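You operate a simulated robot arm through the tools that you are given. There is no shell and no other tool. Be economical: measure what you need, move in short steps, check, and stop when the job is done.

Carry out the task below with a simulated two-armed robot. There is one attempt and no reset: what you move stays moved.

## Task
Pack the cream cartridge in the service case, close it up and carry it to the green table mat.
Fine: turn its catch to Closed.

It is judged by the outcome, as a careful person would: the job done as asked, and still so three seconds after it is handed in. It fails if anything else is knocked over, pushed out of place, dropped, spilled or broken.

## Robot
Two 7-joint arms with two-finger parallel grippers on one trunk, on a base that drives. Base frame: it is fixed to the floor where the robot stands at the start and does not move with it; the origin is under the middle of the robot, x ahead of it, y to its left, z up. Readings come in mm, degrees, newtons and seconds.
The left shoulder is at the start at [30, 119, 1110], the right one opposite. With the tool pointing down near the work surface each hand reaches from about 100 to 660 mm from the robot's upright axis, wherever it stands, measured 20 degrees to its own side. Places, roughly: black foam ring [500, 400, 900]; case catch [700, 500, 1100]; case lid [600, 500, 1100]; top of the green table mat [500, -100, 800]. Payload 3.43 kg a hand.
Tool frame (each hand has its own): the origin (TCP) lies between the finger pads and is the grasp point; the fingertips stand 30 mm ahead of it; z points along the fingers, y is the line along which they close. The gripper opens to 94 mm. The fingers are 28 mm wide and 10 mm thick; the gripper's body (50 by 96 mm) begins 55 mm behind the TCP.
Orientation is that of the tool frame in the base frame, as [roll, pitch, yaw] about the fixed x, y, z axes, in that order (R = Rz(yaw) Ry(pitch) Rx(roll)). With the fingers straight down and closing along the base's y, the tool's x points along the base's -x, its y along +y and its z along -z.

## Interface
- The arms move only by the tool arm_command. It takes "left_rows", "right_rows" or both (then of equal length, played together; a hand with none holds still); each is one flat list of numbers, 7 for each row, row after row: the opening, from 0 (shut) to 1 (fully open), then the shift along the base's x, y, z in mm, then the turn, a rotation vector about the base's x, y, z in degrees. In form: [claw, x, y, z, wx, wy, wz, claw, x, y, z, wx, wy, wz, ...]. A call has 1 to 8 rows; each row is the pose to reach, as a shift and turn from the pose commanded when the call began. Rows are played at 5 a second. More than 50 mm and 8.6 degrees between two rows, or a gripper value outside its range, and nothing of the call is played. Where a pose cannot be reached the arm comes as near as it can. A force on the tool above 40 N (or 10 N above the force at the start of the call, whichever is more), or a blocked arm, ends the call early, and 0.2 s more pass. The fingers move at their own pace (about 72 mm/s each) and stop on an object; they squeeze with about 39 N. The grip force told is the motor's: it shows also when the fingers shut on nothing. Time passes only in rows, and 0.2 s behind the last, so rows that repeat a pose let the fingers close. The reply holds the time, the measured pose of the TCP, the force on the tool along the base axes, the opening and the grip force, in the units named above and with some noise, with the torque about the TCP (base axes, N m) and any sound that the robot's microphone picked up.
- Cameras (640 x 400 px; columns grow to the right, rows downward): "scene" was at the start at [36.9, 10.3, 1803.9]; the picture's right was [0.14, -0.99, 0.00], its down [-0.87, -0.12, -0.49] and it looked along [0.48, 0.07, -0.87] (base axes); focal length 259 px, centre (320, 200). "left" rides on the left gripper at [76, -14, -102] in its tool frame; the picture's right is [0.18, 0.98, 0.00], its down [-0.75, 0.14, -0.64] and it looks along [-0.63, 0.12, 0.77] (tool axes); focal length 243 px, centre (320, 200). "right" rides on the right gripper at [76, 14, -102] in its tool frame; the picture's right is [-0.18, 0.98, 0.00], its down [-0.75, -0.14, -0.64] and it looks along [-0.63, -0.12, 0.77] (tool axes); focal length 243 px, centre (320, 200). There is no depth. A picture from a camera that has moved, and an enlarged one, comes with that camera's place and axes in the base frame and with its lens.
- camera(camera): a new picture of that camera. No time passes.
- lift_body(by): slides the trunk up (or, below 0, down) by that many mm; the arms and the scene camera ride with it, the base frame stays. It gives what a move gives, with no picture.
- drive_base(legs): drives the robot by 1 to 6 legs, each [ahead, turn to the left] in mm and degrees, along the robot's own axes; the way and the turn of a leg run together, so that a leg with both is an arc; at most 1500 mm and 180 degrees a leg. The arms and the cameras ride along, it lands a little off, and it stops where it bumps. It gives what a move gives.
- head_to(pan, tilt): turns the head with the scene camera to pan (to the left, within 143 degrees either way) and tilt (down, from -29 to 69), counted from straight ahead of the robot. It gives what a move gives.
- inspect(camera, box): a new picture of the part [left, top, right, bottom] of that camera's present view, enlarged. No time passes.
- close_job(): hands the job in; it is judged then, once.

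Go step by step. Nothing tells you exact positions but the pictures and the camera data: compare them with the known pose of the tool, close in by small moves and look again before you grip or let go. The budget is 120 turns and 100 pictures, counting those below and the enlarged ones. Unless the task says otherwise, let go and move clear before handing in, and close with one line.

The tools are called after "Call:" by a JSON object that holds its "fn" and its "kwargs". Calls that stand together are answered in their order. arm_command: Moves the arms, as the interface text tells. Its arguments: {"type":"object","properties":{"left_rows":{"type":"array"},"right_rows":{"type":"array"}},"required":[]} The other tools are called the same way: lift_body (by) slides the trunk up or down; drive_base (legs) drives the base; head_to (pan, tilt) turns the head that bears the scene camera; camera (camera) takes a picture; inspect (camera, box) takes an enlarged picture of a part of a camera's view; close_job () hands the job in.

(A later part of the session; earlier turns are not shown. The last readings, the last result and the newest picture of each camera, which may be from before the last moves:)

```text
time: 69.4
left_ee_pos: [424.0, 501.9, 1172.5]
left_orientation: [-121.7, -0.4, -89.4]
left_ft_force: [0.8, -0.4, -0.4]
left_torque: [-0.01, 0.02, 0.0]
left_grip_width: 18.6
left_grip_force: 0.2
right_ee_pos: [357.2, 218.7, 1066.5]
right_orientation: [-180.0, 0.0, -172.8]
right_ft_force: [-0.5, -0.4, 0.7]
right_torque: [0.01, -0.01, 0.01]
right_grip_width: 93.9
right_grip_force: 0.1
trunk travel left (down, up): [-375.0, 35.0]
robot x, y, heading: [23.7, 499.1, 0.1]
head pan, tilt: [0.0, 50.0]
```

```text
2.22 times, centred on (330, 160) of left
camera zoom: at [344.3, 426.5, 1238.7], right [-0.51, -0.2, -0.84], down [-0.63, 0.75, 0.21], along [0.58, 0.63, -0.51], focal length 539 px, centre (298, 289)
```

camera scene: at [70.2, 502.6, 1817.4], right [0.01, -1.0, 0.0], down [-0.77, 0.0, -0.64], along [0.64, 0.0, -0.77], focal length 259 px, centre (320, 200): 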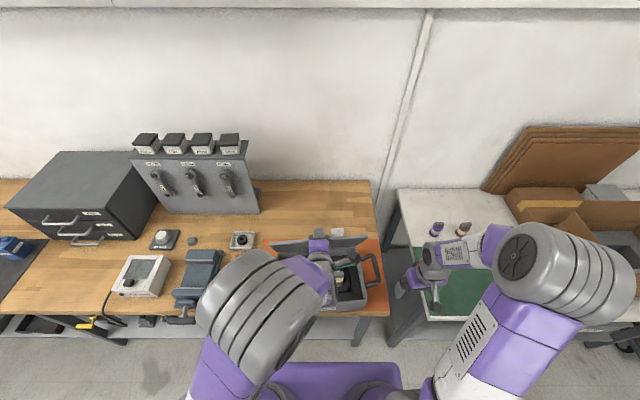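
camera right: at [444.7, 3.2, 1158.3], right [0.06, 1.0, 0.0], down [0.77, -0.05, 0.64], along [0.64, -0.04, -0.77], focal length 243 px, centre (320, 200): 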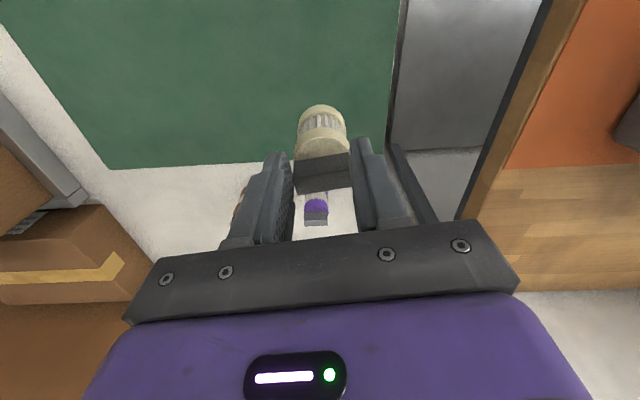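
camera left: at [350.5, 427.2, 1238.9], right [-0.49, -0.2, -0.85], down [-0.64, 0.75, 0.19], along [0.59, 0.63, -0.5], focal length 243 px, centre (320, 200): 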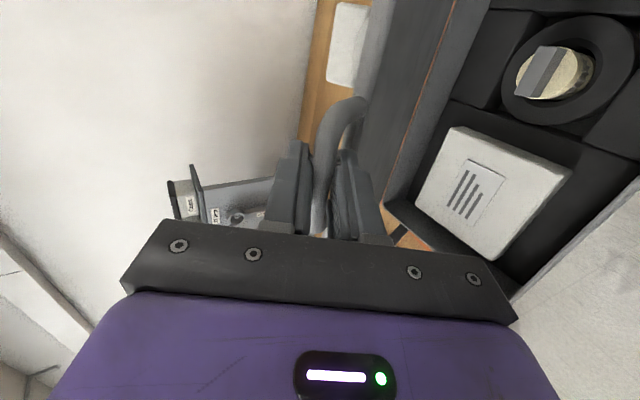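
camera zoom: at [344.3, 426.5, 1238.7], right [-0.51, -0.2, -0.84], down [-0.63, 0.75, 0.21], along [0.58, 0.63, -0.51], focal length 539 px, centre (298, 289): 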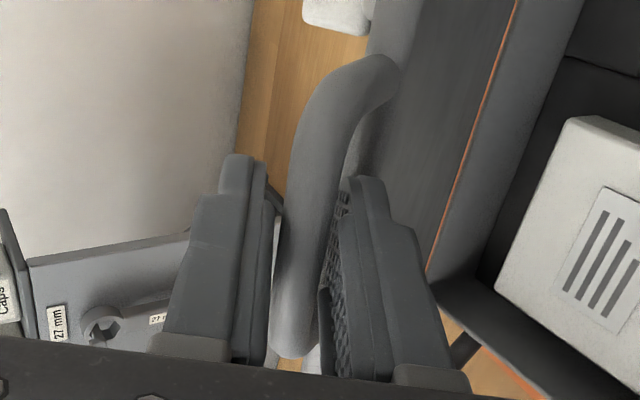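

No load now and the lid stays put, so its hinge holds by friction. I'll withdraw, turn the hand to point down, and push the lid shut from its outer side, left of the hoop.

Call:
{"fn": "arm_command", "kwargs": {"left_rows": [0.22, -13, 0, 7, 0, 0, 0, 0.22, -39, 0, 23, 0, 0, 0, 0.22, -39, 5, 65, 0, 8, 0, 0.1, -39, 15, 105, 0, 16, 0, 0, -30, 30, 130, 0, 24, 0, 0, -10, 45, 150, 0, 32, 0, 0, 15, 60, 165, 0, 40, 0, 0, 40, 75, 175, 0, 48, 0]}}

Call:
{"fn": "arm_command", "kwargs": {"left_rows": [0, 30, 5, 0, 0, 8, 0, 0, 60, 8, -20, 0, 10, 0, 0, 85, 8, -50, 0, 10, 0, 0, 93, 8, -85, 0, 10, 0, 0, 93, 8, -120, 0, 10, 0]}}

Call:
{"fn": "camera", "kwargs": {"camera": "left"}}

Call:
{"fn": "inspect", "kwargs": {"camera": "scene", "box": [240, 180, 400, 310]}}

```text
time: 71.2
left_ee_pos: [468.1, 578.8, 1347.1]
left_orientation: [-169.3, 0.1, -89.3]
left_ft_force: [0.6, 0.0, 1.0]
left_torque: [0.03, 0.01, 0.0]
left_grip_width: 0.1
left_grip_force: 33.2
left hand out of reach, approached as far as the arm can: row 2
right_ee_pos: [359.8, 219.7, 1065.2]
right_orientation: [179.9, -0.2, -172.7]
right_ft_force: [0.1, -0.2, 0.7]
right_torque: [0.04, 0.05, -0.01]
right_grip_width: 94.1
right_grip_force: 0.1
trunk travel left (down, up): [-375.0, 35.0]
robot x, y, heading: [20.8, 499.0, 0.2]
head pan, tilt: [0.0, 50.0]
```

```text
time: 72.4
left_ee_pos: [560.2, 587.0, 1229.6]
left_orientation: [-179.1, 0.3, -89.1]
left_ft_force: [-0.3, 0.3, 0.0]
left_torque: [-0.01, -0.02, 0.02]
left_grip_width: 0.1
left_grip_force: 33.1
right_ee_pos: [358.4, 220.3, 1066.2]
right_orientation: [-179.9, 0.0, -172.6]
right_ft_force: [-0.5, -0.1, -0.2]
right_torque: [0.01, -0.04, 0.0]
right_grip_width: 94.2
right_grip_force: 0.2
trunk travel left (down, up): [-375.0, 35.0]
robot x, y, heading: [22.0, 504.9, 0.5]
head pan, tilt: [0.0, 50.0]
```

```text
33 pictures are left
camera left: at [573.1, 511.5, 1332.1], right [-0.98, -0.2, -0.02], down [-0.16, 0.75, 0.64], along [-0.12, 0.63, -0.77], focal length 243 px, centre (320, 200)
```

left: 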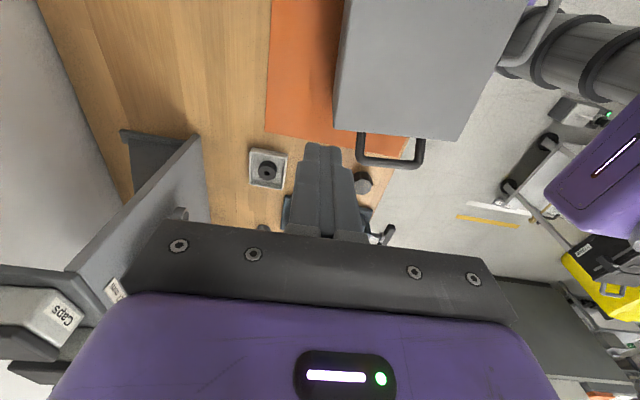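

```text
3.08 times, centred on (320, 245) of scene
camera zoom: at [71.3, 502.0, 1817.4], right [0.0, -1.0, 0.0], down [-0.77, 0.0, -0.64], along [0.64, 0.0, -0.77], focal length 797 px, centre (320, 62)
```

zoom: 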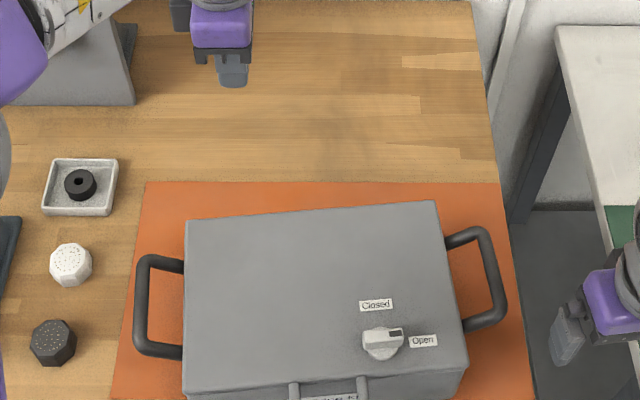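

The lid has swung down closed, and the catch knob (Open → Closed) is on top. The case seems to have slid a few centimetres toward me, so I'll check the whole view.

Call:
{"fn": "head_to", "kwargs": {"pan": 0, "tilt": 62}}

Call:
{"fn": "inspect", "kwargs": {"camera": "scene", "box": [220, 110, 420, 260]}}

```text
time: 73.2
left_ee_pos: [558.4, 587.4, 1229.7]
left_orientation: [-179.0, 0.3, -89.1]
left_ft_force: [0.0, -0.2, -0.2]
left_torque: [0.0, -0.03, 0.0]
left_grip_width: 0.0
left_grip_force: 32.9
right_ee_pos: [357.7, 219.4, 1067.3]
right_orientation: [180.0, 0.0, -172.8]
right_ft_force: [0.1, 0.7, -0.6]
right_torque: [-0.03, 0.0, 0.01]
right_grip_width: 93.9
right_grip_force: 0.1
trunk travel left (down, up): [-375.0, 35.0]
robot x, y, heading: [20.7, 503.6, 0.3]
head pan, tilt: [0.0, 62.0]
```

```text
2.67 times, centred on (320, 185) of scene
camera zoom: at [58.6, 501.5, 1802.6], right [0.0, -1.0, 0.0], down [-0.88, 0.0, -0.47], along [0.47, 0.0, -0.88], focal length 691 px, centre (320, 240)
```

zoom: 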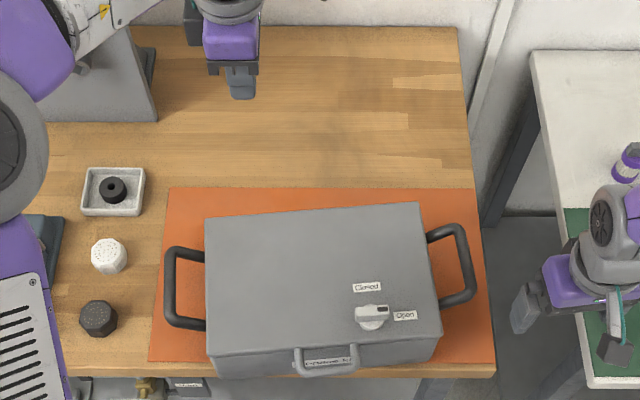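

The case is stable on the mat, with its front near the table edge. Next I'll bring the left hand over the catch knob at about (381, 437), turning it back to neutral yaw.

Call:
{"fn": "arm_command", "kwargs": {"left_rows": [0.3, -20, -18, 0, 0, 0, -8, 0.5, -40, -37, 0, 0, 0, -16, 0.6, -60, -56, 0, 0, 0, -24, 0.6, -80, -75, 0, 0, 0, -32, 0.6, -100, -94, 0, 0, 0, -40, 0.6, -120, -113, 0, 0, 0, -48, 0.6, -140, -132, -10, 0, 0, -56, 0.6, -155, -150, -20, 0, 0, -64]}}

Call:
{"fn": "arm_command", "kwargs": {"left_rows": [0.6, 0, 0, -30, 0, 0, -8, 0.6, 0, 0, -60, 0, 0, -16, 0.6, 0, 0, -90, 0, 0, -24, 0.6, 0, 0, -90, 0, 0, -27, 0.6, 0, 0, -90, 0, 0, -27]}}

Call:
{"fn": "camera", "kwargs": {"camera": "left"}}

```text
time: 75.0
left_ee_pos: [404.3, 435.0, 1208.8]
left_orientation: [-179.1, 0.3, -153.2]
left_ft_force: [-0.2, -1.1, -0.2]
left_torque: [0.07, 0.01, -0.02]
left_grip_width: 56.4
left_grip_force: 0.1
right_ee_pos: [358.5, 218.4, 1067.1]
right_orientation: [-179.9, 0.1, -172.7]
right_ft_force: [0.8, 0.0, 0.6]
right_torque: [-0.01, 0.0, -0.01]
right_grip_width: 94.1
right_grip_force: 0.1
trunk travel left (down, up): [-375.0, 35.0]
robot x, y, heading: [22.4, 499.0, 0.3]
head pan, tilt: [0.0, 62.0]
```

```text
time: 76.2
left_ee_pos: [403.5, 436.4, 1120.2]
left_orientation: [-179.1, 0.3, 179.8]
left_ft_force: [0.4, -0.2, -0.1]
left_torque: [-0.01, -0.02, -0.01]
left_grip_width: 56.5
left_grip_force: 0.1
right_ee_pos: [357.5, 218.6, 1066.3]
right_orientation: [-180.0, 0.0, -172.7]
right_ft_force: [-0.7, 0.2, -0.4]
right_torque: [0.0, -0.01, -0.01]
right_grip_width: 94.0
right_grip_force: 0.3
trunk travel left (down, up): [-375.0, 35.0]
robot x, y, heading: [19.3, 503.3, 0.2]
head pan, tilt: [0.0, 62.0]
```

```text
30 pictures are left
camera left: at [326.3, 423.9, 1221.8], right [-0.18, 0.98, -0.02], down [0.75, 0.15, 0.64], along [0.64, 0.1, -0.77], focal length 243 px, centre (320, 200)
```

left: 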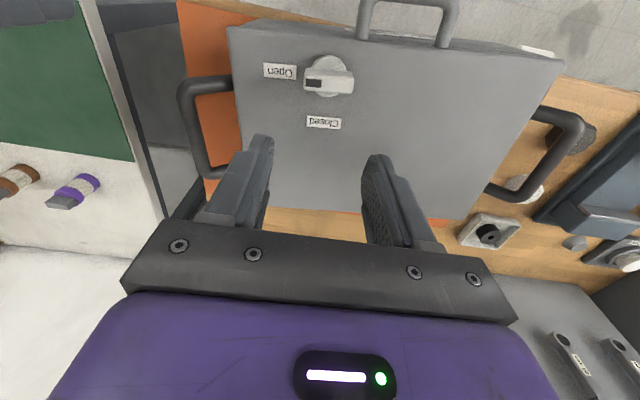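

The catch is a bar knob lying along y and pointing to Open. I'll centre above it, align, and look again.

Call:
{"fn": "arm_command", "kwargs": {"left_rows": [0.7, -10, 0, -25, 0, 0, 3, 0.75, -23, 1, -55, 0, 0, 5, 0.75, -23, 1, -65, 0, 0, 5]}}

Call:
{"fn": "inspect", "kwargs": {"camera": "left", "box": [200, 40, 440, 240]}}

Call:
{"fn": "inspect", "kwargs": {"camera": "scene", "box": [300, 180, 370, 240]}}

```text
time: 77.0
left_ee_pos: [381.0, 438.6, 1054.0]
left_orientation: [-179.1, 0.3, -175.0]
left_ft_force: [-0.5, 0.0, -0.4]
left_torque: [0.01, -0.02, 0.03]
left_grip_width: 70.7
left_grip_force: 0.1
right_ee_pos: [357.7, 220.0, 1066.8]
right_orientation: [180.0, 0.1, -172.7]
right_ft_force: [0.4, 0.7, 0.1]
right_torque: [0.01, 0.01, -0.02]
right_grip_width: 94.0
right_grip_force: 0.1
trunk travel left (down, up): [-375.0, 35.0]
robot x, y, heading: [20.7, 501.3, 0.1]
head pan, tilt: [0.0, 62.0]
```

```text
2.00 times, centred on (320, 140) of left
camera zoom: at [304.7, 418.3, 1156.6], right [-0.27, 0.96, -0.02], down [0.73, 0.21, 0.64], along [0.62, 0.16, -0.77], focal length 485 px, centre (320, 320)
```

zoom: 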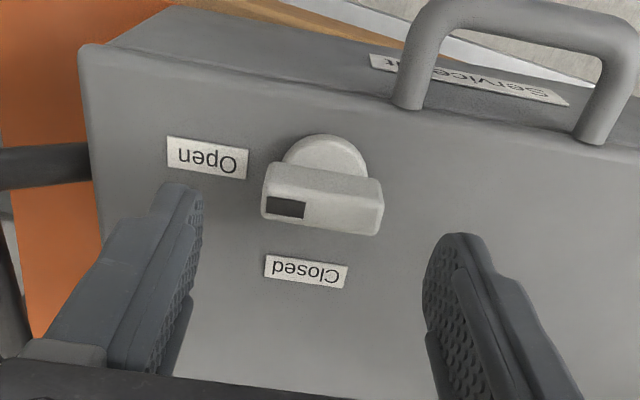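

```text
6.67 times, centred on (335, 210) of scene
camera zoom: at [58.8, 501.6, 1802.6], right [0.0, -1.0, 0.0], down [-0.88, 0.0, -0.47], along [0.47, 0.0, -0.88], focal length 1727 px, centre (220, 133)
```

zoom: 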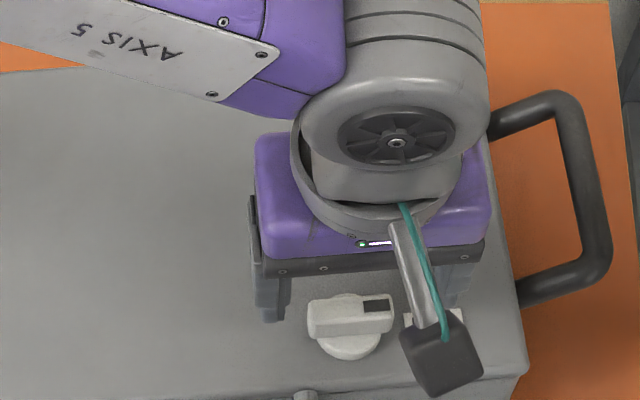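

Call:
{"fn": "arm_command", "kwargs": {"left_rows": [0.7, 3, 0, -18, 0, 0, 0, 0.7, 3, 0, -36, 0, 0, 0, 0.7, 3, 0, -36, 0, 0, 0]}}

Call:
{"fn": "inspect", "kwargs": {"camera": "left", "box": [200, 40, 440, 240]}}

```text
time: 77.8
left_ee_pos: [383.5, 435.6, 1018.2]
left_orientation: [-179.1, 0.4, -175.1]
left_ft_force: [0.7, -0.7, 0.0]
left_torque: [0.01, -0.03, -0.04]
left_grip_width: 65.8
left_grip_force: 0.1
right_ee_pos: [357.8, 218.7, 1067.8]
right_orientation: [179.9, 0.0, -172.7]
right_ft_force: [0.5, 0.1, 0.4]
right_torque: [0.0, -0.01, 0.01]
right_grip_width: 94.3
right_grip_force: 0.0
trunk travel left (down, up): [-375.0, 35.0]
robot x, y, heading: [23.1, 497.6, 0.2]
head pan, tilt: [0.0, 62.0]
```

```text
2.00 times, centred on (320, 140) of left
camera zoom: at [307.8, 417.8, 1120.7], right [-0.27, 0.96, -0.02], down [0.73, 0.21, 0.64], along [0.62, 0.16, -0.76], focal length 485 px, centre (320, 320)
```

zoom: 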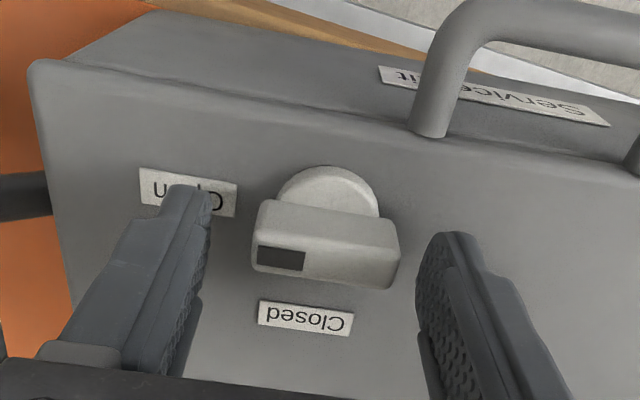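

Call:
{"fn": "arm_command", "kwargs": {"left_rows": [0.6, 0, 1, -5, 0, 0, 0, 0.4, 0, 1, -5, 0, 0, 0, 0.2, 0, 1, -5, 0, 0, 0, 0.2, 0, 1, -5, 0, 0, 0, 0.2, 0, 1, -5, 0, 0, 0]}}

Call:
{"fn": "inspect", "kwargs": {"camera": "left", "box": [200, 40, 440, 240]}}

```text
time: 79.0
left_ee_pos: [385.3, 436.7, 1013.3]
left_orientation: [-179.1, 0.3, -175.1]
left_ft_force: [0.4, -0.9, -0.5]
left_torque: [0.67, -0.02, 0.07]
left_grip_width: 41.6
left_grip_force: 38.7
right_ee_pos: [357.8, 219.3, 1066.4]
right_orientation: [-180.0, 0.1, -172.6]
right_ft_force: [-0.3, 0.1, -0.4]
right_torque: [-0.01, -0.02, 0.01]
right_grip_width: 94.0
right_grip_force: 0.1
trunk travel left (down, up): [-375.0, 35.0]
robot x, y, heading: [21.2, 497.8, 0.3]
head pan, tilt: [0.0, 62.0]
```

```text
2.00 times, centred on (320, 140) of left
camera zoom: at [308.0, 418.8, 1115.8], right [-0.27, 0.96, -0.02], down [0.73, 0.21, 0.64], along [0.62, 0.16, -0.76], focal length 485 px, centre (320, 320)
```

zoom: 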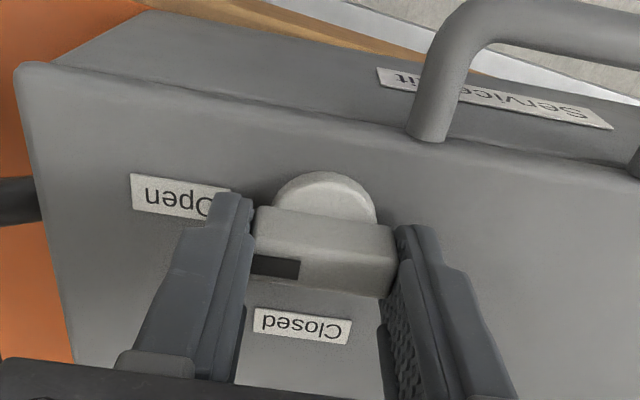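

Gripped. I'll turn the knob counter-clockwise (seen from above) by 90° toward Closed.

Call:
{"fn": "arm_command", "kwargs": {"left_rows": [0.2, 0, 0, 0, 0, 0, 8, 0.2, 0, 0, 0, 0, 0, 16, 0.2, 0, 0, 0, 0, 0, 24, 0.2, 0, 0, 0, 0, 0, 32, 0.2, 0, 0, 0, 0, 0, 40, 0.2, 0, 0, 0, 0, 0, 48]}}

Call:
{"fn": "arm_command", "kwargs": {"left_rows": [0.2, 0, 0, 0, 0, 0, 8, 0.2, 0, 0, 0, 0, 0, 16, 0.2, 0, 0, 0, 0, 0, 24, 0.2, 0, 0, 0, 0, 0, 32, 0.2, 0, 0, 0, 0, 0, 40, 0.2, 0, 0, 0, 0, 0, 42, 0.2, 0, 0, 0, 0, 0, 42]}}

Call:
{"fn": "camera", "kwargs": {"camera": "left"}}

```text
time: 80.3
left_ee_pos: [383.3, 439.5, 1013.0]
left_orientation: [-179.2, 0.3, -127.0]
left_ft_force: [-6.0, 11.4, 4.6]
left_torque: [0.23, 0.43, -0.03]
left_grip_width: 41.5
left_grip_force: 39.1
right_ee_pos: [357.5, 220.4, 1067.5]
right_orientation: [180.0, 0.1, -172.7]
right_ft_force: [-0.2, 0.6, 0.2]
right_torque: [0.01, 0.0, -0.01]
right_grip_width: 94.1
right_grip_force: 0.1
trunk travel left (down, up): [-375.0, 35.0]
robot x, y, heading: [22.6, 499.9, 0.4]
head pan, tilt: [0.0, 62.0]
```

```text
time: 82.0
left_ee_pos: [384.2, 437.9, 1013.5]
left_orientation: [-179.1, 0.3, -85.0]
left_ft_force: [-4.4, 1.5, -0.3]
left_torque: [-0.34, 0.63, 0.03]
left_grip_width: 41.5
left_grip_force: 39.3
right_ee_pos: [356.9, 220.6, 1067.7]
right_orientation: [180.0, -0.1, -172.7]
right_ft_force: [-0.1, -0.2, 0.0]
right_torque: [0.0, 0.0, -0.02]
right_grip_width: 93.8
right_grip_force: 0.0
trunk travel left (down, up): [-375.0, 35.0]
robot x, y, heading: [13.8, 497.8, 0.3]
head pan, tilt: [0.0, 62.0]
```

```text
25 pictures are left
camera left: at [402.1, 363.0, 1115.9], right [-0.96, -0.27, -0.02], down [-0.21, 0.73, 0.64], along [-0.16, 0.62, -0.77], focal length 243 px, centre (320, 200)
```

left: 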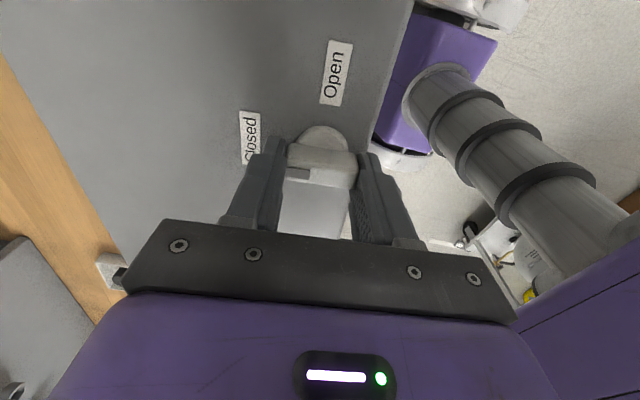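

The mark points to Closed. I'll release, rise and verify from the scene camera.

Call:
{"fn": "arm_command", "kwargs": {"left_rows": [0.6, 0, 0, 0, 0, 0, 0, 0.8, 0, 0, 0, 0, 0, 0, 0.8, 0, 0, 30, 0, 0, 0, 0.8, 0, 5, 75, 0, 0, 0, 0.8, 0, 45, 95, 0, 0, 0, 0.8, 0, 90, 105, 0, 0, -8, 0.8, 0, 135, 115, 0, 0, -16, 0.8, 0, 180, 125, 0, 0, -24]}}

Call:
{"fn": "arm_command", "kwargs": {"left_rows": [0.8, 0, 30, 0, 0, 0, -8, 0.8, 0, 60, 0, 0, 0, -16, 0.8, 0, 90, 0, 0, 0, -24, 0.8, 0, 100, 0, 0, 0, -32, 0.8, 0, 100, 0, 0, 0, -40, 0.8, 0, 100, 0, 0, 0, -48, 0.8, 0, 100, 0, 0, 0, -56, 0.8, 0, 100, 0, 0, 0, -64]}}

Call:
{"fn": "inspect", "kwargs": {"camera": "scene", "box": [220, 110, 420, 260]}}

```text
time: 83.8
left_ee_pos: [383.9, 618.7, 1139.7]
left_orientation: [-179.2, 0.3, -109.2]
left_ft_force: [-0.1, 1.0, 0.3]
left_torque: [-0.01, -0.02, -0.02]
left_grip_width: 75.2
left_grip_force: 0.0
right_ee_pos: [357.3, 220.4, 1068.0]
right_orientation: [-179.9, -0.1, -172.7]
right_ft_force: [-0.5, -0.3, -0.6]
right_torque: [-0.01, -0.02, -0.01]
right_grip_width: 93.9
right_grip_force: 0.1
trunk travel left (down, up): [-375.0, 35.0]
robot x, y, heading: [23.4, 499.8, 0.1]
head pan, tilt: [0.0, 62.0]
```

```text
time: 85.5
left_ee_pos: [384.1, 717.4, 1138.4]
left_orientation: [-179.2, 0.3, -173.3]
left_ft_force: [-0.2, -0.3, -0.3]
left_torque: [0.0, 0.01, 0.02]
left_grip_width: 75.1
left_grip_force: 0.0
right_ee_pos: [357.7, 219.0, 1067.8]
right_orientation: [180.0, 0.1, -172.6]
right_ft_force: [-0.2, -0.7, 0.3]
right_torque: [0.0, 0.01, -0.01]
right_grip_width: 94.2
right_grip_force: 0.1
trunk travel left (down, up): [-375.0, 35.0]
robot x, y, heading: [21.8, 502.0, 0.5]
head pan, tilt: [0.0, 62.0]
```

```text
2.67 times, centred on (320, 185) of scene
camera zoom: at [58.6, 501.7, 1802.6], right [0.0, -1.0, 0.0], down [-0.88, 0.0, -0.47], along [0.47, 0.0, -0.88], focal length 691 px, centre (320, 240)
```

zoom: 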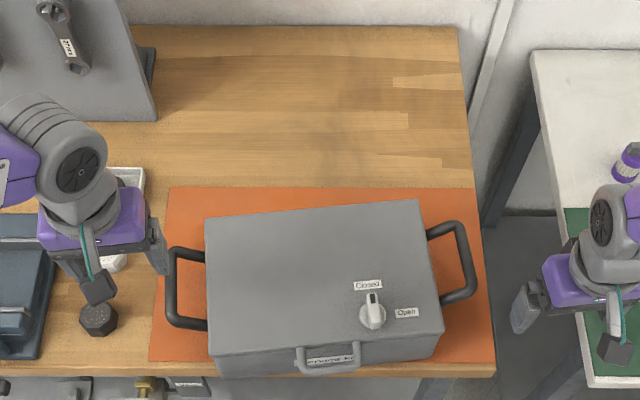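

The catch reads Closed and the lid is shut. Next I'll locate the two end handles with the hand cameras.

Call:
{"fn": "camera", "kwargs": {"camera": "left"}}

Call:
{"fn": "camera", "kwargs": {"camera": "right"}}

```text
23 pictures are left
camera left: at [308.8, 696.9, 1240.7], right [-0.3, 0.95, -0.02], down [0.73, 0.24, 0.64], along [0.62, 0.18, -0.77], focal length 243 px, centre (320, 200)
```

left: 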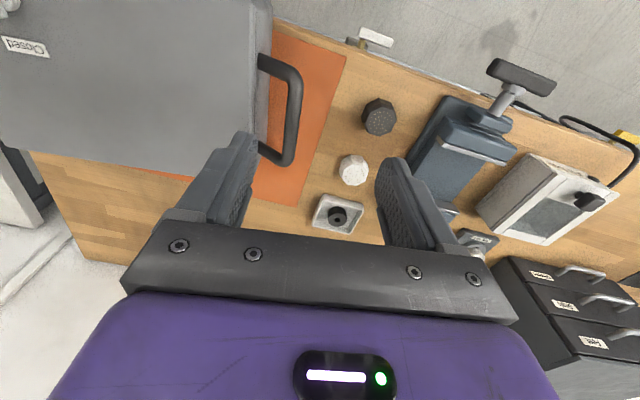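

```text
22 pictures are left
camera right: at [281.0, 223.9, 1170.0], right [0.06, 1.0, 0.0], down [0.77, -0.04, 0.64], along [0.64, -0.04, -0.77], focal length 243 px, centre (320, 200)
```

right: 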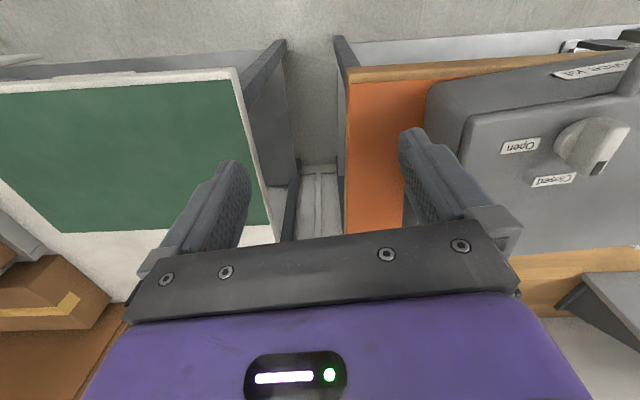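

Handle bars: left about (434, 700) and right about (472, 301), with z near 965. I'll bring both hands above them.

Call:
{"fn": "arm_command", "kwargs": {"left_rows": [0.6, 12, -4, -20, 0, 0, -1, 0.55, 25, -8, -42, 0, 0, -2, 0.55, 38, -13, -64, 0, 0, -2, 0.55, 50, -17, -86, 0, 0, -2, 0.55, 50, -17, -88, 0, 0, -2], "right_rows": [0.8, 24, 16, -2, 0, 0, -1, 0.55, 48, 34, -5, 0, 0, -2, 0.55, 72, 51, -8, 0, 0, -2, 0.55, 96, 68, -12, 0, 0, -2, 0.55, 114, 82, -16, 0, 0, -2]}}

Call:
{"fn": "camera", "kwargs": {"camera": "left"}}

Call:
{"fn": "camera", "kwargs": {"camera": "right"}}

```text
time: 86.8
left_ee_pos: [433.7, 700.7, 1049.9]
left_orientation: [-179.1, 0.2, -175.0]
left_ft_force: [0.4, 0.0, 0.1]
left_torque: [-0.01, -0.01, -0.03]
left_grip_width: 51.9
left_grip_force: 0.0
right_ee_pos: [471.6, 300.7, 1052.9]
right_orientation: [-180.0, 0.0, -174.8]
right_ft_force: [-0.1, -0.4, -0.5]
right_torque: [-0.01, 0.05, 0.02]
right_grip_width: 51.7
right_grip_force: 0.1
trunk travel left (down, up): [-375.0, 35.0]
robot x, y, heading: [20.9, 498.1, 0.0]
head pan, tilt: [0.0, 62.0]
```

```text
21 pictures are left
camera left: at [358.3, 682.4, 1152.5], right [-0.27, 0.96, -0.02], down [0.73, 0.21, 0.64], along [0.62, 0.16, -0.76], focal length 243 px, centre (320, 200)
```

left: 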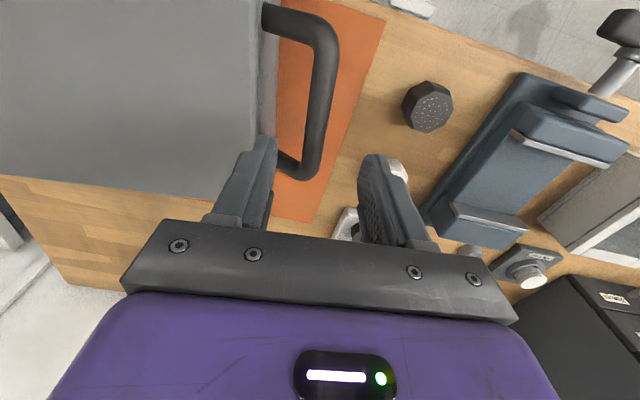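

```text
20 pictures are left
camera right: at [395.2, 308.9, 1154.1], right [0.09, 1.0, 0.0], down [0.76, -0.07, 0.64], along [0.64, -0.06, -0.77], focal length 243 px, centre (320, 200)
```

right: 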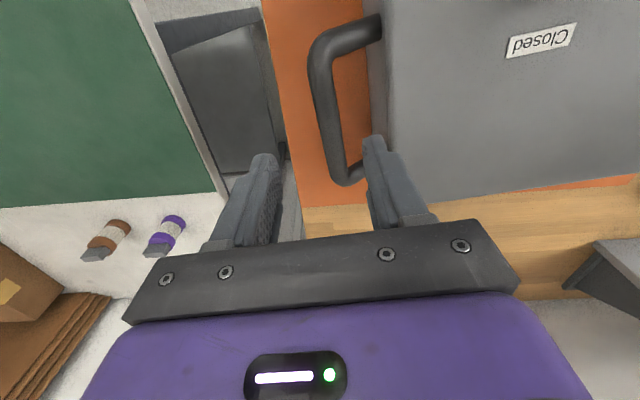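

Call:
{"fn": "arm_command", "kwargs": {"left_rows": [0.55, 0, -5, -10, 0, 0, 0, 0.55, 0, -5, -40, 0, 0, 0, 0.55, 0, -5, -60, 0, 0, 0, 0.55, 0, -5, -60, 0, 0, 0], "right_rows": [0.55, 0, 6, -10, 0, 0, 0, 0.55, 0, 6, -40, 0, 0, 0, 0.55, 0, 6, -63, 0, 0, 0, 0.55, 0, 6, -63, 0, 0, 0]}}

Call:
{"fn": "inspect", "kwargs": {"camera": "left", "box": [200, 60, 440, 240]}}

Call:
{"fn": "inspect", "kwargs": {"camera": "right", "box": [200, 60, 440, 240]}}

```text
time: 87.8
left_ee_pos: [433.5, 695.8, 990.0]
left_orientation: [-179.2, 0.4, -175.1]
left_ft_force: [-0.6, 0.3, 0.3]
left_torque: [-0.04, 0.0, 0.02]
left_grip_width: 51.8
left_grip_force: 0.1
right_ee_pos: [470.5, 307.3, 987.5]
right_orientation: [-180.0, 0.1, -174.7]
right_ft_force: [-0.5, -0.3, 0.3]
right_torque: [0.04, -0.01, -0.01]
right_grip_width: 51.9
right_grip_force: 0.0
trunk travel left (down, up): [-375.0, 35.0]
robot x, y, heading: [20.1, 498.8, 0.5]
head pan, tilt: [0.0, 62.0]
```

```text
2.22 times, centred on (320, 150) of left
camera zoom: at [357.8, 676.9, 1092.5], right [-0.27, 0.96, -0.02], down [0.73, 0.21, 0.64], along [0.62, 0.16, -0.76], focal length 539 px, centre (320, 311)
```

zoom: 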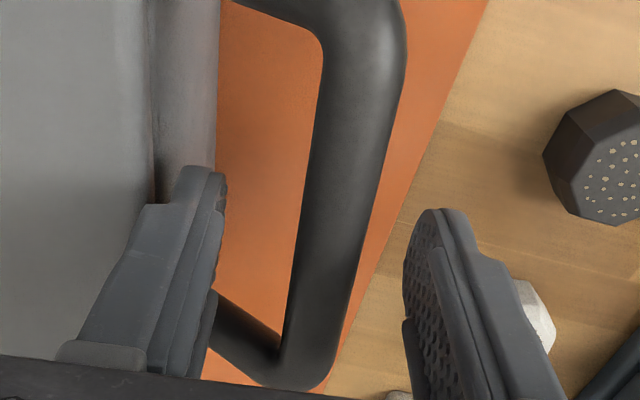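

```text
2.22 times, centred on (320, 150) of right
camera zoom: at [394.6, 313.9, 1090.6], right [0.09, 1.0, 0.0], down [0.76, -0.07, 0.64], along [0.64, -0.06, -0.77], focal length 539 px, centre (320, 311)
```

zoom: 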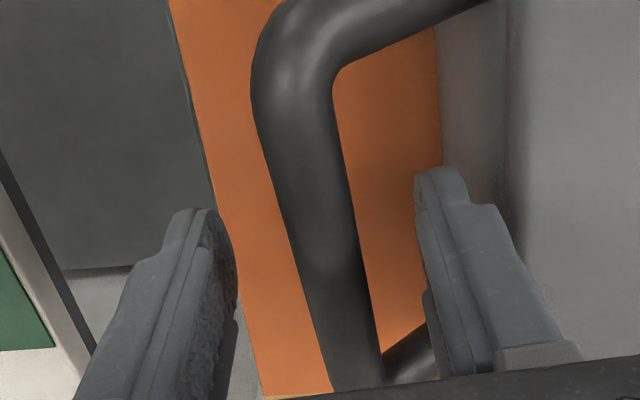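

Both bars are centred between the fingers. I'll lower to z≈965 and close both hands together.

Call:
{"fn": "arm_command", "kwargs": {"left_rows": [0.55, 0, 0, -12, 0, 0, 0, 0.55, 0, 0, -25, 0, 0, 0, 0.55, 0, 0, -25, 0, 0, 0, 0.3, 0, 0, -25, 0, 0, 0, 0, 0, 0, -25, 0, 0, 0, 0, 0, 0, -25, 0, 0, 0, 0, 0, 0, -25, 0, 0, 0], "right_rows": [0.55, 0, 0, -12, 0, 0, 0, 0.55, 0, 0, -23, 0, 0, 0, 0.55, 0, 0, -23, 0, 0, 0, 0.3, 0, 0, -23, 0, 0, 0, 0, 0, 0, -23, 0, 0, 0, 0, 0, 0, -23, 0, 0, 0, 0, 0, 0, -23, 0, 0, 0]}}

Call:
{"fn": "inspect", "kwargs": {"camera": "left", "box": [200, 60, 440, 240]}}

Call:
{"fn": "inspect", "kwargs": {"camera": "right", "box": [200, 60, 440, 240]}}

```text
time: 89.3
left_ee_pos: [434.7, 694.7, 964.5]
left_orientation: [-178.8, 0.4, -175.1]
left_ft_force: [6.7, -15.6, -0.4]
left_torque: [0.21, 0.65, 0.84]
left_grip_width: 20.2
left_grip_force: 39.3
right_ee_pos: [470.8, 310.9, 965.6]
right_orientation: [179.8, 0.0, -174.4]
right_ft_force: [-6.8, 21.9, -0.4]
right_torque: [-0.31, -0.57, 0.9]
right_grip_width: 20.4
right_grip_force: 39.1
trunk travel left (down, up): [-375.0, 35.0]
robot x, y, heading: [25.7, 498.9, 0.2]
head pan, tilt: [0.0, 62.0]
```

```text
2.22 times, centred on (320, 150) of left
camera zoom: at [358.7, 676.7, 1067.5], right [-0.27, 0.96, -0.02], down [0.73, 0.22, 0.64], along [0.63, 0.16, -0.76], focal length 539 px, centre (320, 311)
```

zoom: 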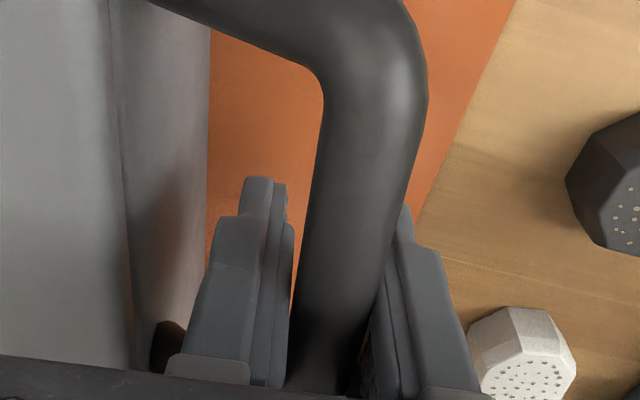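

```text
2.22 times, centred on (320, 150) of right
camera zoom: at [394.8, 316.8, 1067.8], right [0.09, 1.0, 0.0], down [0.76, -0.07, 0.64], along [0.64, -0.06, -0.77], focal length 539 px, centre (320, 311)
```

zoom: 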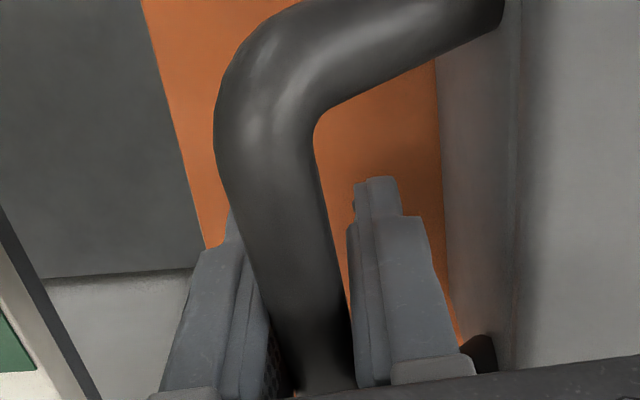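

Both handles are firmly held. I'll relax the sideways strain and lift a little.

Call:
{"fn": "arm_command", "kwargs": {"left_rows": [0, 0, -2, 0, 0, 0, 0, 0, 0, -2, 4, 0, 0, 0, 0, 0, -2, 10, 0, 0, 0, 0, 0, -2, 18, 0, 0, 0], "right_rows": [0, 0, 3, 0, 0, 0, 0, 0, 0, 3, 4, 0, 0, 0, 0, 0, 3, 10, 0, 0, 0, 0, 0, 3, 18, 0, 0, 0]}}

```text
time: 90.3
left_ee_pos: [434.9, 695.3, 983.6]
left_orientation: [-179.1, 0.4, -175.0]
left_ft_force: [5.0, -6.4, -5.7]
left_torque: [0.2, -0.22, 0.89]
left_grip_width: 20.1
left_grip_force: 38.5
right_ee_pos: [470.5, 309.6, 982.3]
right_orientation: [180.0, -0.1, -174.7]
right_ft_force: [-5.7, 7.3, -5.9]
right_torque: [-0.14, 0.08, 0.92]
right_grip_width: 20.5
right_grip_force: 38.9
trunk travel left (down, up): [-375.0, 35.0]
robot x, y, heading: [21.6, 502.1, 0.4]
head pan, tilt: [0.0, 62.0]
```

The case hangs freely at about 6 N a hand. I'll raise it further and back away from the table.

Call:
{"fn": "arm_command", "kwargs": {"left_rows": [0, 0, 0, 20, 0, 0, 0, 0, 0, 0, 40, 0, 0, 0, 0, 0, 0, 60, 0, 0, 0, 0, 0, 0, 80, 0, 0, 0], "right_rows": [0, 0, 0, 20, 0, 0, 0, 0, 0, 0, 40, 0, 0, 0, 0, 0, 0, 60, 0, 0, 0, 0, 0, 0, 80, 0, 0, 0]}}

Call:
{"fn": "camera", "kwargs": {"camera": "scene"}}

```text
time: 91.3
left_ee_pos: [432.9, 693.8, 1063.1]
left_orientation: [-179.2, 0.3, -175.2]
left_ft_force: [5.1, -0.9, -5.7]
left_torque: [0.1, -0.17, 0.87]
left_grip_width: 20.3
left_grip_force: 39.1
right_ee_pos: [471.9, 309.3, 1063.0]
right_orientation: [180.0, 0.0, -174.8]
right_ft_force: [-5.3, 1.2, -5.7]
right_torque: [-0.03, 0.08, 0.9]
right_grip_width: 20.5
right_grip_force: 39.3
trunk travel left (down, up): [-375.0, 35.0]
robot x, y, heading: [18.6, 499.8, 0.2]
head pan, tilt: [0.0, 62.0]
```

```text
15 pictures are left
camera scene: at [58.3, 501.4, 1802.6], right [0.0, -1.0, 0.0], down [-0.88, 0.0, -0.47], along [0.47, 0.0, -0.88], focal length 259 px, centre (320, 200)
```

scene: 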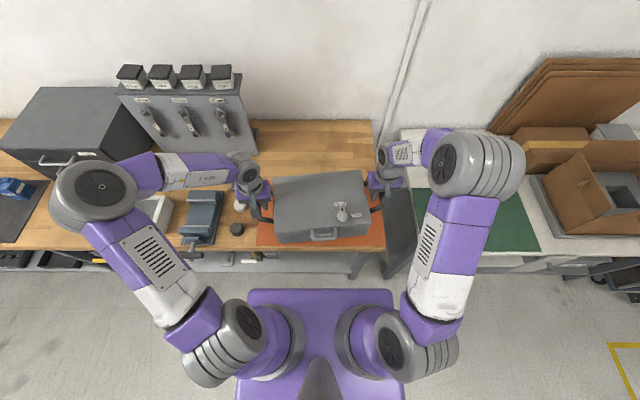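

Call:
{"fn": "drive_base", "kwargs": {"legs": [[-330, 0], [0, -90]]}}

Call:
{"fn": "camera", "kwargs": {"camera": "scene"}}

```text
time: 97.3
left_ee_pos: [-113.1, 87.9, 1062.3]
left_orientation: [-179.2, 0.3, 95.0]
left_ft_force: [19.4, -2.8, -5.9]
left_torque: [0.04, 0.3, 0.81]
left_grip_width: 20.2
left_grip_force: 39.3
right_ee_pos: [-496.5, 48.4, 1061.2]
right_orientation: [-179.9, -0.1, 95.5]
right_ft_force: [-18.4, 2.4, -4.8]
right_torque: [-0.13, -0.4, 0.9]
right_grip_width: 20.4
right_grip_force: 39.2
trunk travel left (down, up): [-375.0, 35.0]
robot x, y, heading: [-306.6, 497.0, -89.5]
head pan, tilt: [0.0, 62.0]
```

```text
14 pictures are left
camera scene: at [-305.9, 464.4, 1802.5], right [-1.0, -0.01, 0.0], down [-0.01, 0.88, -0.47], along [0.0, -0.47, -0.88], focal length 259 px, centre (320, 200)
```

scene: 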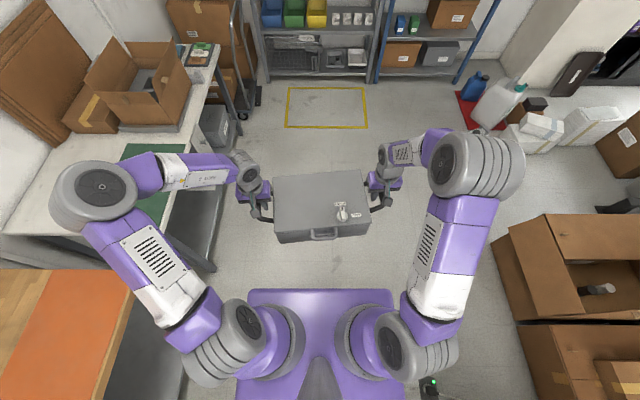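

The way is clear. I'll drive along to the white table and turn toward the mat, using the turn to square the case.

Call:
{"fn": "drive_base", "kwargs": {"legs": [[567, 0], [0, 85]]}}

Call:
{"fn": "camera", "kwargs": {"camera": "scene"}}

```text
time: 104.2
left_ee_pos: [125.5, 87.5, 1062.3]
left_orientation: [-179.2, 0.3, 179.4]
left_ft_force: [5.4, 2.1, -6.0]
left_torque: [-0.04, -0.03, 0.89]
left_grip_width: 20.1
left_grip_force: 38.6
right_ee_pos: [125.8, -297.8, 1063.6]
right_orientation: [-179.9, -0.1, 179.8]
right_ft_force: [-5.3, -2.1, -4.5]
right_torque: [0.01, -0.01, 0.87]
right_grip_width: 20.4
right_grip_force: 38.8
trunk travel left (down, up): [-375.0, 35.0]
robot x, y, heading: [-303.5, -67.8, -5.2]
head pan, tilt: [0.0, 62.0]
```

```text
13 pictures are left
camera scene: at [-266.9, -67.8, 1802.5], right [-0.09, -1.0, 0.0], down [-0.88, 0.08, -0.47], along [0.47, -0.04, -0.88], focal length 259 px, centre (320, 200)
```

scene: 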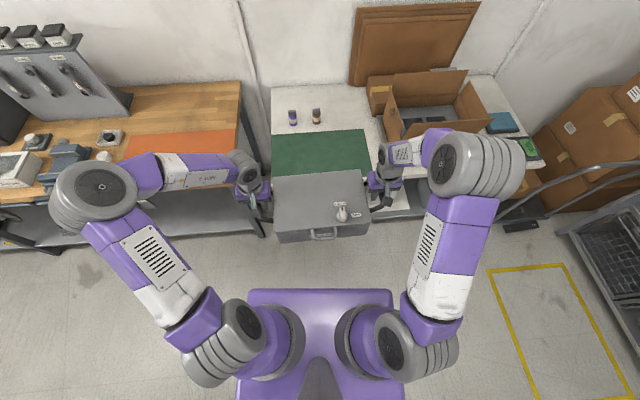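

The case is square with the mat and I'm lined up. I'll drive ahead 360 mm.

Call:
{"fn": "drive_base", "kwargs": {"legs": [[355, 0]]}}

Call:
{"fn": "camera", "kwargs": {"camera": "scene"}}

```text
time: 106.5
left_ee_pos: [478.4, 54.9, 1062.2]
left_orientation: [-179.3, 0.2, 179.4]
left_ft_force: [5.1, -0.9, -5.9]
left_torque: [0.04, -0.25, 0.9]
left_grip_width: 20.2
left_grip_force: 39.2
right_ee_pos: [478.2, -330.8, 1062.3]
right_orientation: [-179.9, -0.1, 179.6]
right_ft_force: [-4.5, 1.4, -5.5]
right_torque: [-0.02, 0.16, 0.88]
right_grip_width: 20.6
right_grip_force: 38.7
trunk travel left (down, up): [-375.0, 35.0]
robot x, y, heading: [47.0, -99.6, -5.0]
head pan, tilt: [0.0, 62.0]
```

```text
12 pictures are left
camera scene: at [86.7, -100.5, 1802.5], right [-0.09, -1.0, 0.0], down [-0.88, 0.08, -0.47], along [0.47, -0.04, -0.88], focal length 259 px, centre (320, 200)
```

scene: 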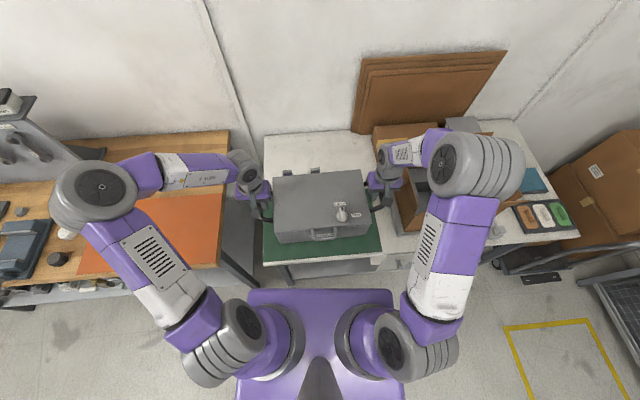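

I'll shift slightly to centre over the mat and begin lowering.

Call:
{"fn": "arm_command", "kwargs": {"left_rows": [0, 8, 4, 0, 0, 0, 0, 0, 18, 8, 0, 0, 0, 0, 0, 18, 8, -20, 0, 0, 0, 0, 18, 8, -40, 0, 0, 0, 0, 18, 8, -60, 0, 0, 0, 0, 18, 8, -80, 0, 0, 0], "right_rows": [0, 8, 4, 0, 0, 0, 0, 0, 18, 8, 0, 0, 0, 0, 0, 18, 8, -20, 0, 0, 0, 0, 18, 8, -40, 0, 0, 0, 0, 18, 8, -60, 0, 0, 0, 0, 18, 8, -80, 0, 0, 0]}}

Call:
{"fn": "camera", "kwargs": {"camera": "scene"}}

```text
time: 107.9
left_ee_pos: [497.2, 62.2, 982.1]
left_orientation: [-179.2, 0.3, 179.5]
left_ft_force: [5.4, 1.2, -5.9]
left_torque: [-0.03, -0.09, 0.77]
left_grip_width: 20.2
left_grip_force: 39.3
right_ee_pos: [497.4, -323.4, 981.4]
right_orientation: [-180.0, -0.2, 179.7]
right_ft_force: [-4.7, -2.2, -5.1]
right_torque: [0.0, 0.05, 0.95]
right_grip_width: 20.6
right_grip_force: 39.0
trunk travel left (down, up): [-375.0, 35.0]
robot x, y, heading: [51.9, -95.4, -5.2]
head pan, tilt: [0.0, 62.0]
```

```text
11 pictures are left
camera scene: at [87.7, -100.5, 1802.5], right [-0.09, -1.0, 0.0], down [-0.88, 0.08, -0.47], along [0.47, -0.04, -0.88], focal length 259 px, centre (320, 200)
```

scene: 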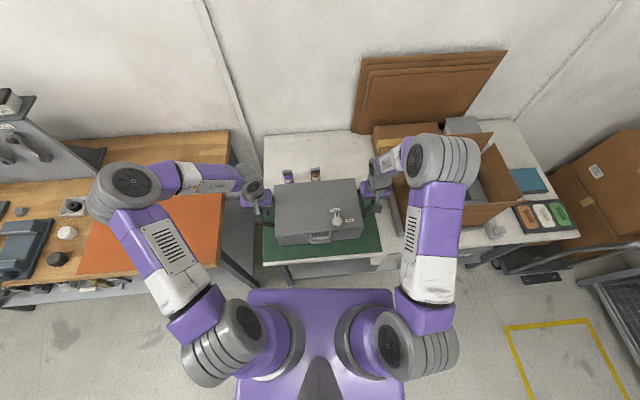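

Call:
{"fn": "inspect", "kwargs": {"camera": "scene", "box": [230, 130, 440, 280]}}

```text
2.67 times, centred on (335, 205) of scene
camera zoom: at [87.7, -100.5, 1802.5], right [-0.09, -1.0, 0.0], down [-0.88, 0.08, -0.47], along [0.47, -0.04, -0.88], focal length 691 px, centre (280, 187)
```

zoom: 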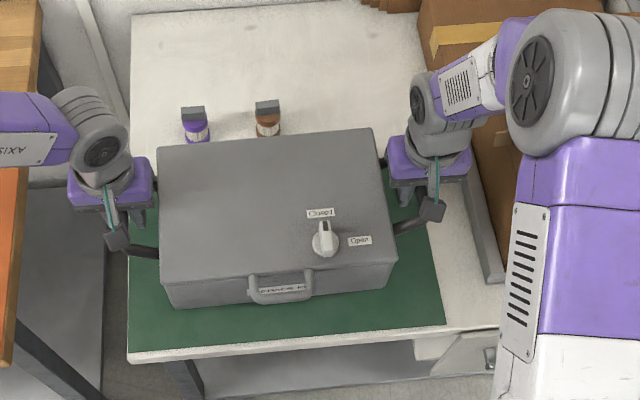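

Clear all around. I'll shift 14 mm further onto the mat and lower in small steps until it touches.

Call:
{"fn": "arm_command", "kwargs": {"left_rows": [0, 7, 0, -6, 0, 0, 0, 0, 14, 0, -12, 0, 0, 0, 0, 14, 0, -20, 0, 0, 0, 0, 14, 0, -28, 0, 0, 0, 0, 14, 0, -34, 0, 0, 0], "right_rows": [0, 7, 0, -6, 0, 0, 0, 0, 14, 0, -12, 0, 0, 0, 0, 14, 0, -20, 0, 0, 0, 0, 14, 0, -28, 0, 0, 0, 0, 14, 0, -34, 0, 0, 0]}}

Call:
{"fn": "arm_command", "kwargs": {"left_rows": [0, 0, 0, -3, 0, 0, 0, 0, 0, 0, -6, 0, 0, 0, 0, 0, 0, -9, 0, 0, 0, 0, 0, 0, -12, 0, 0, 0], "right_rows": [0, 0, 0, -3, 0, 0, 0, 0, 0, 0, -6, 0, 0, 0, 0, 0, 0, -9, 0, 0, 0, 0, 0, 0, -12, 0, 0, 0]}}

```text
time: 109.1
left_ee_pos: [510.1, 63.3, 948.3]
left_orientation: [-179.1, 0.2, 179.4]
left_ft_force: [4.9, -0.2, -5.8]
left_torque: [0.01, -0.15, 0.84]
left_grip_width: 20.5
left_grip_force: 39.0
right_ee_pos: [511.1, -323.0, 948.0]
right_orientation: [-179.9, -0.2, 179.6]
right_ft_force: [-4.3, -0.2, -5.5]
right_torque: [-0.01, 0.11, 0.9]
right_grip_width: 20.6
right_grip_force: 38.5
trunk travel left (down, up): [-375.0, 35.0]
robot x, y, heading: [51.4, -103.3, -5.4]
head pan, tilt: [0.0, 62.0]
```

```text
time: 110.1
left_ee_pos: [511.1, 62.9, 936.6]
left_orientation: [-179.0, 0.3, 179.5]
left_ft_force: [4.3, -0.9, -6.3]
left_torque: [0.01, 0.2, 0.84]
left_grip_width: 20.1
left_grip_force: 39.3
right_ee_pos: [511.3, -324.2, 935.3]
right_orientation: [180.0, -0.1, 179.8]
right_ft_force: [-4.1, 0.5, -5.7]
right_torque: [0.01, -0.26, 0.82]
right_grip_width: 20.6
right_grip_force: 39.3
trunk travel left (down, up): [-375.0, 35.0]
robot x, y, heading: [49.4, -95.8, -5.2]
head pan, tilt: [0.0, 62.0]
```

Call:
{"fn": "arm_command", "kwargs": {"left_rows": [0, 0, 0, -2, 0, 0, 0, 0, 0, 0, -4, 0, 0, 0, 0, 0, 0, -6, 0, 0, 0, 0, 0, 0, -8, 0, 0, 0], "right_rows": [0, 0, 0, -2, 0, 0, 0, 0, 0, 0, -4, 0, 0, 0, 0, 0, 0, -6, 0, 0, 0, 0, 0, 0, -8, 0, 0, 0]}}

Call:
{"fn": "inspect", "kwargs": {"camera": "scene", "box": [230, 130, 440, 280]}}

```text
time: 111.1
left_ee_pos: [510.1, 62.9, 928.0]
left_orientation: [-179.1, 0.2, 179.4]
left_ft_force: [5.1, -1.3, -5.9]
left_torque: [0.04, 0.06, 0.81]
left_grip_width: 20.2
left_grip_force: 38.6
right_ee_pos: [510.6, -322.0, 928.1]
right_orientation: [179.9, 0.0, 179.8]
right_ft_force: [-4.5, 0.7, -5.6]
right_torque: [0.0, -0.13, 0.86]
right_grip_width: 20.3
right_grip_force: 38.9
trunk travel left (down, up): [-375.0, 35.0]
robot x, y, heading: [47.5, -94.6, -5.4]
head pan, tilt: [0.0, 62.0]
```

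```text
2.67 times, centred on (335, 205) of scene
camera zoom: at [86.8, -100.4, 1802.5], right [-0.09, -1.0, 0.0], down [-0.88, 0.08, -0.47], along [0.47, -0.04, -0.88], focal length 691 px, centre (280, 187)
```

zoom: 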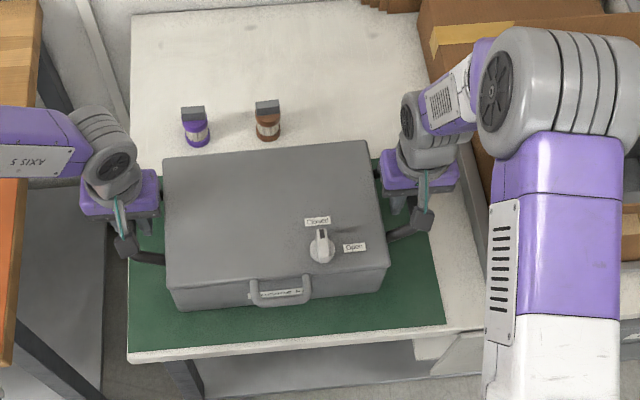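

Call:
{"fn": "arm_command", "kwargs": {"left_rows": [0, 0, 0, -3, 0, 0, 0, 0, 0, 0, -6, 0, 0, 0, 0, 0, 0, -9, 0, 0, 0, 0, 0, 0, -12, 0, 0, 0, 0, 0, 0, -15, 0, 0, 0], "right_rows": [0, 0, 0, -3, 0, 0, 0, 0, 0, 0, -6, 0, 0, 0, 0, 0, 0, -9, 0, 0, 0, 0, 0, 0, -12, 0, 0, 0, 0, 0, 0, -15, 0, 0, 0]}}

```text
time: 112.3
left_ee_pos: [511.1, 63.0, 912.2]
left_orientation: [-179.1, 0.3, 179.5]
left_ft_force: [4.2, -2.9, -6.0]
left_torque: [0.05, -0.03, 0.7]
left_grip_width: 20.2
left_grip_force: 39.1
right_ee_pos: [510.4, -322.8, 913.1]
right_orientation: [-179.9, -0.2, 179.6]
right_ft_force: [-3.9, 3.3, -5.2]
right_torque: [-0.05, -0.07, 0.89]
right_grip_width: 20.3
right_grip_force: 39.4
trunk travel left (down, up): [-375.0, 35.0]
robot x, y, heading: [48.1, -95.5, -5.3]
head pan, tilt: [0.0, 62.0]
```

Call:
{"fn": "arm_command", "kwargs": {"left_rows": [0, 0, 0, -3, 0, 0, 0, 0, 0, 0, -6, 0, 0, 0, 0, 0, 0, -9, 0, 0, 0, 0, 0, 0, -12, 0, 0, 0], "right_rows": [0, 0, 0, -3, 0, 0, 0, 0, 0, 0, -6, 0, 0, 0, 0, 0, 0, -9, 0, 0, 0, 0, 0, 0, -12, 0, 0, 0]}}

Call:
{"fn": "inspect", "kwargs": {"camera": "scene", "box": [230, 130, 440, 280]}}

```text
time: 113.3
left_ee_pos: [510.7, 61.3, 904.7]
left_orientation: [-179.1, 0.9, 179.4]
left_ft_force: [7.8, -2.2, 25.1]
left_torque: [0.01, 1.02, 0.71]
left_grip_width: 20.2
left_grip_force: 39.4
right_ee_pos: [511.0, -323.8, 906.0]
right_orientation: [-180.0, 0.4, 179.8]
right_ft_force: [-4.0, 3.7, 24.9]
right_torque: [-0.16, 0.86, 0.87]
right_grip_width: 20.5
right_grip_force: 38.6
trunk travel left (down, up): [-375.0, 35.0]
robot x, y, heading: [50.9, -98.9, -5.1]
head pan, tilt: [0.0, 62.0]
```

```text
2.67 times, centred on (335, 205) of scene
camera zoom: at [81.9, -99.7, 1803.4], right [-0.09, -1.0, 0.0], down [-0.88, 0.08, -0.47], along [0.47, -0.04, -0.88], focal length 691 px, centre (280, 187)
```

zoom: 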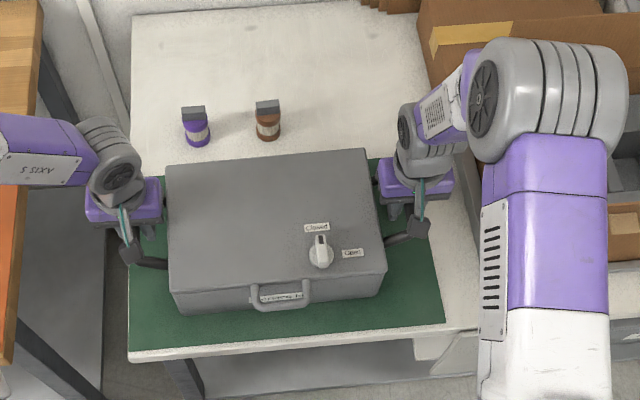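

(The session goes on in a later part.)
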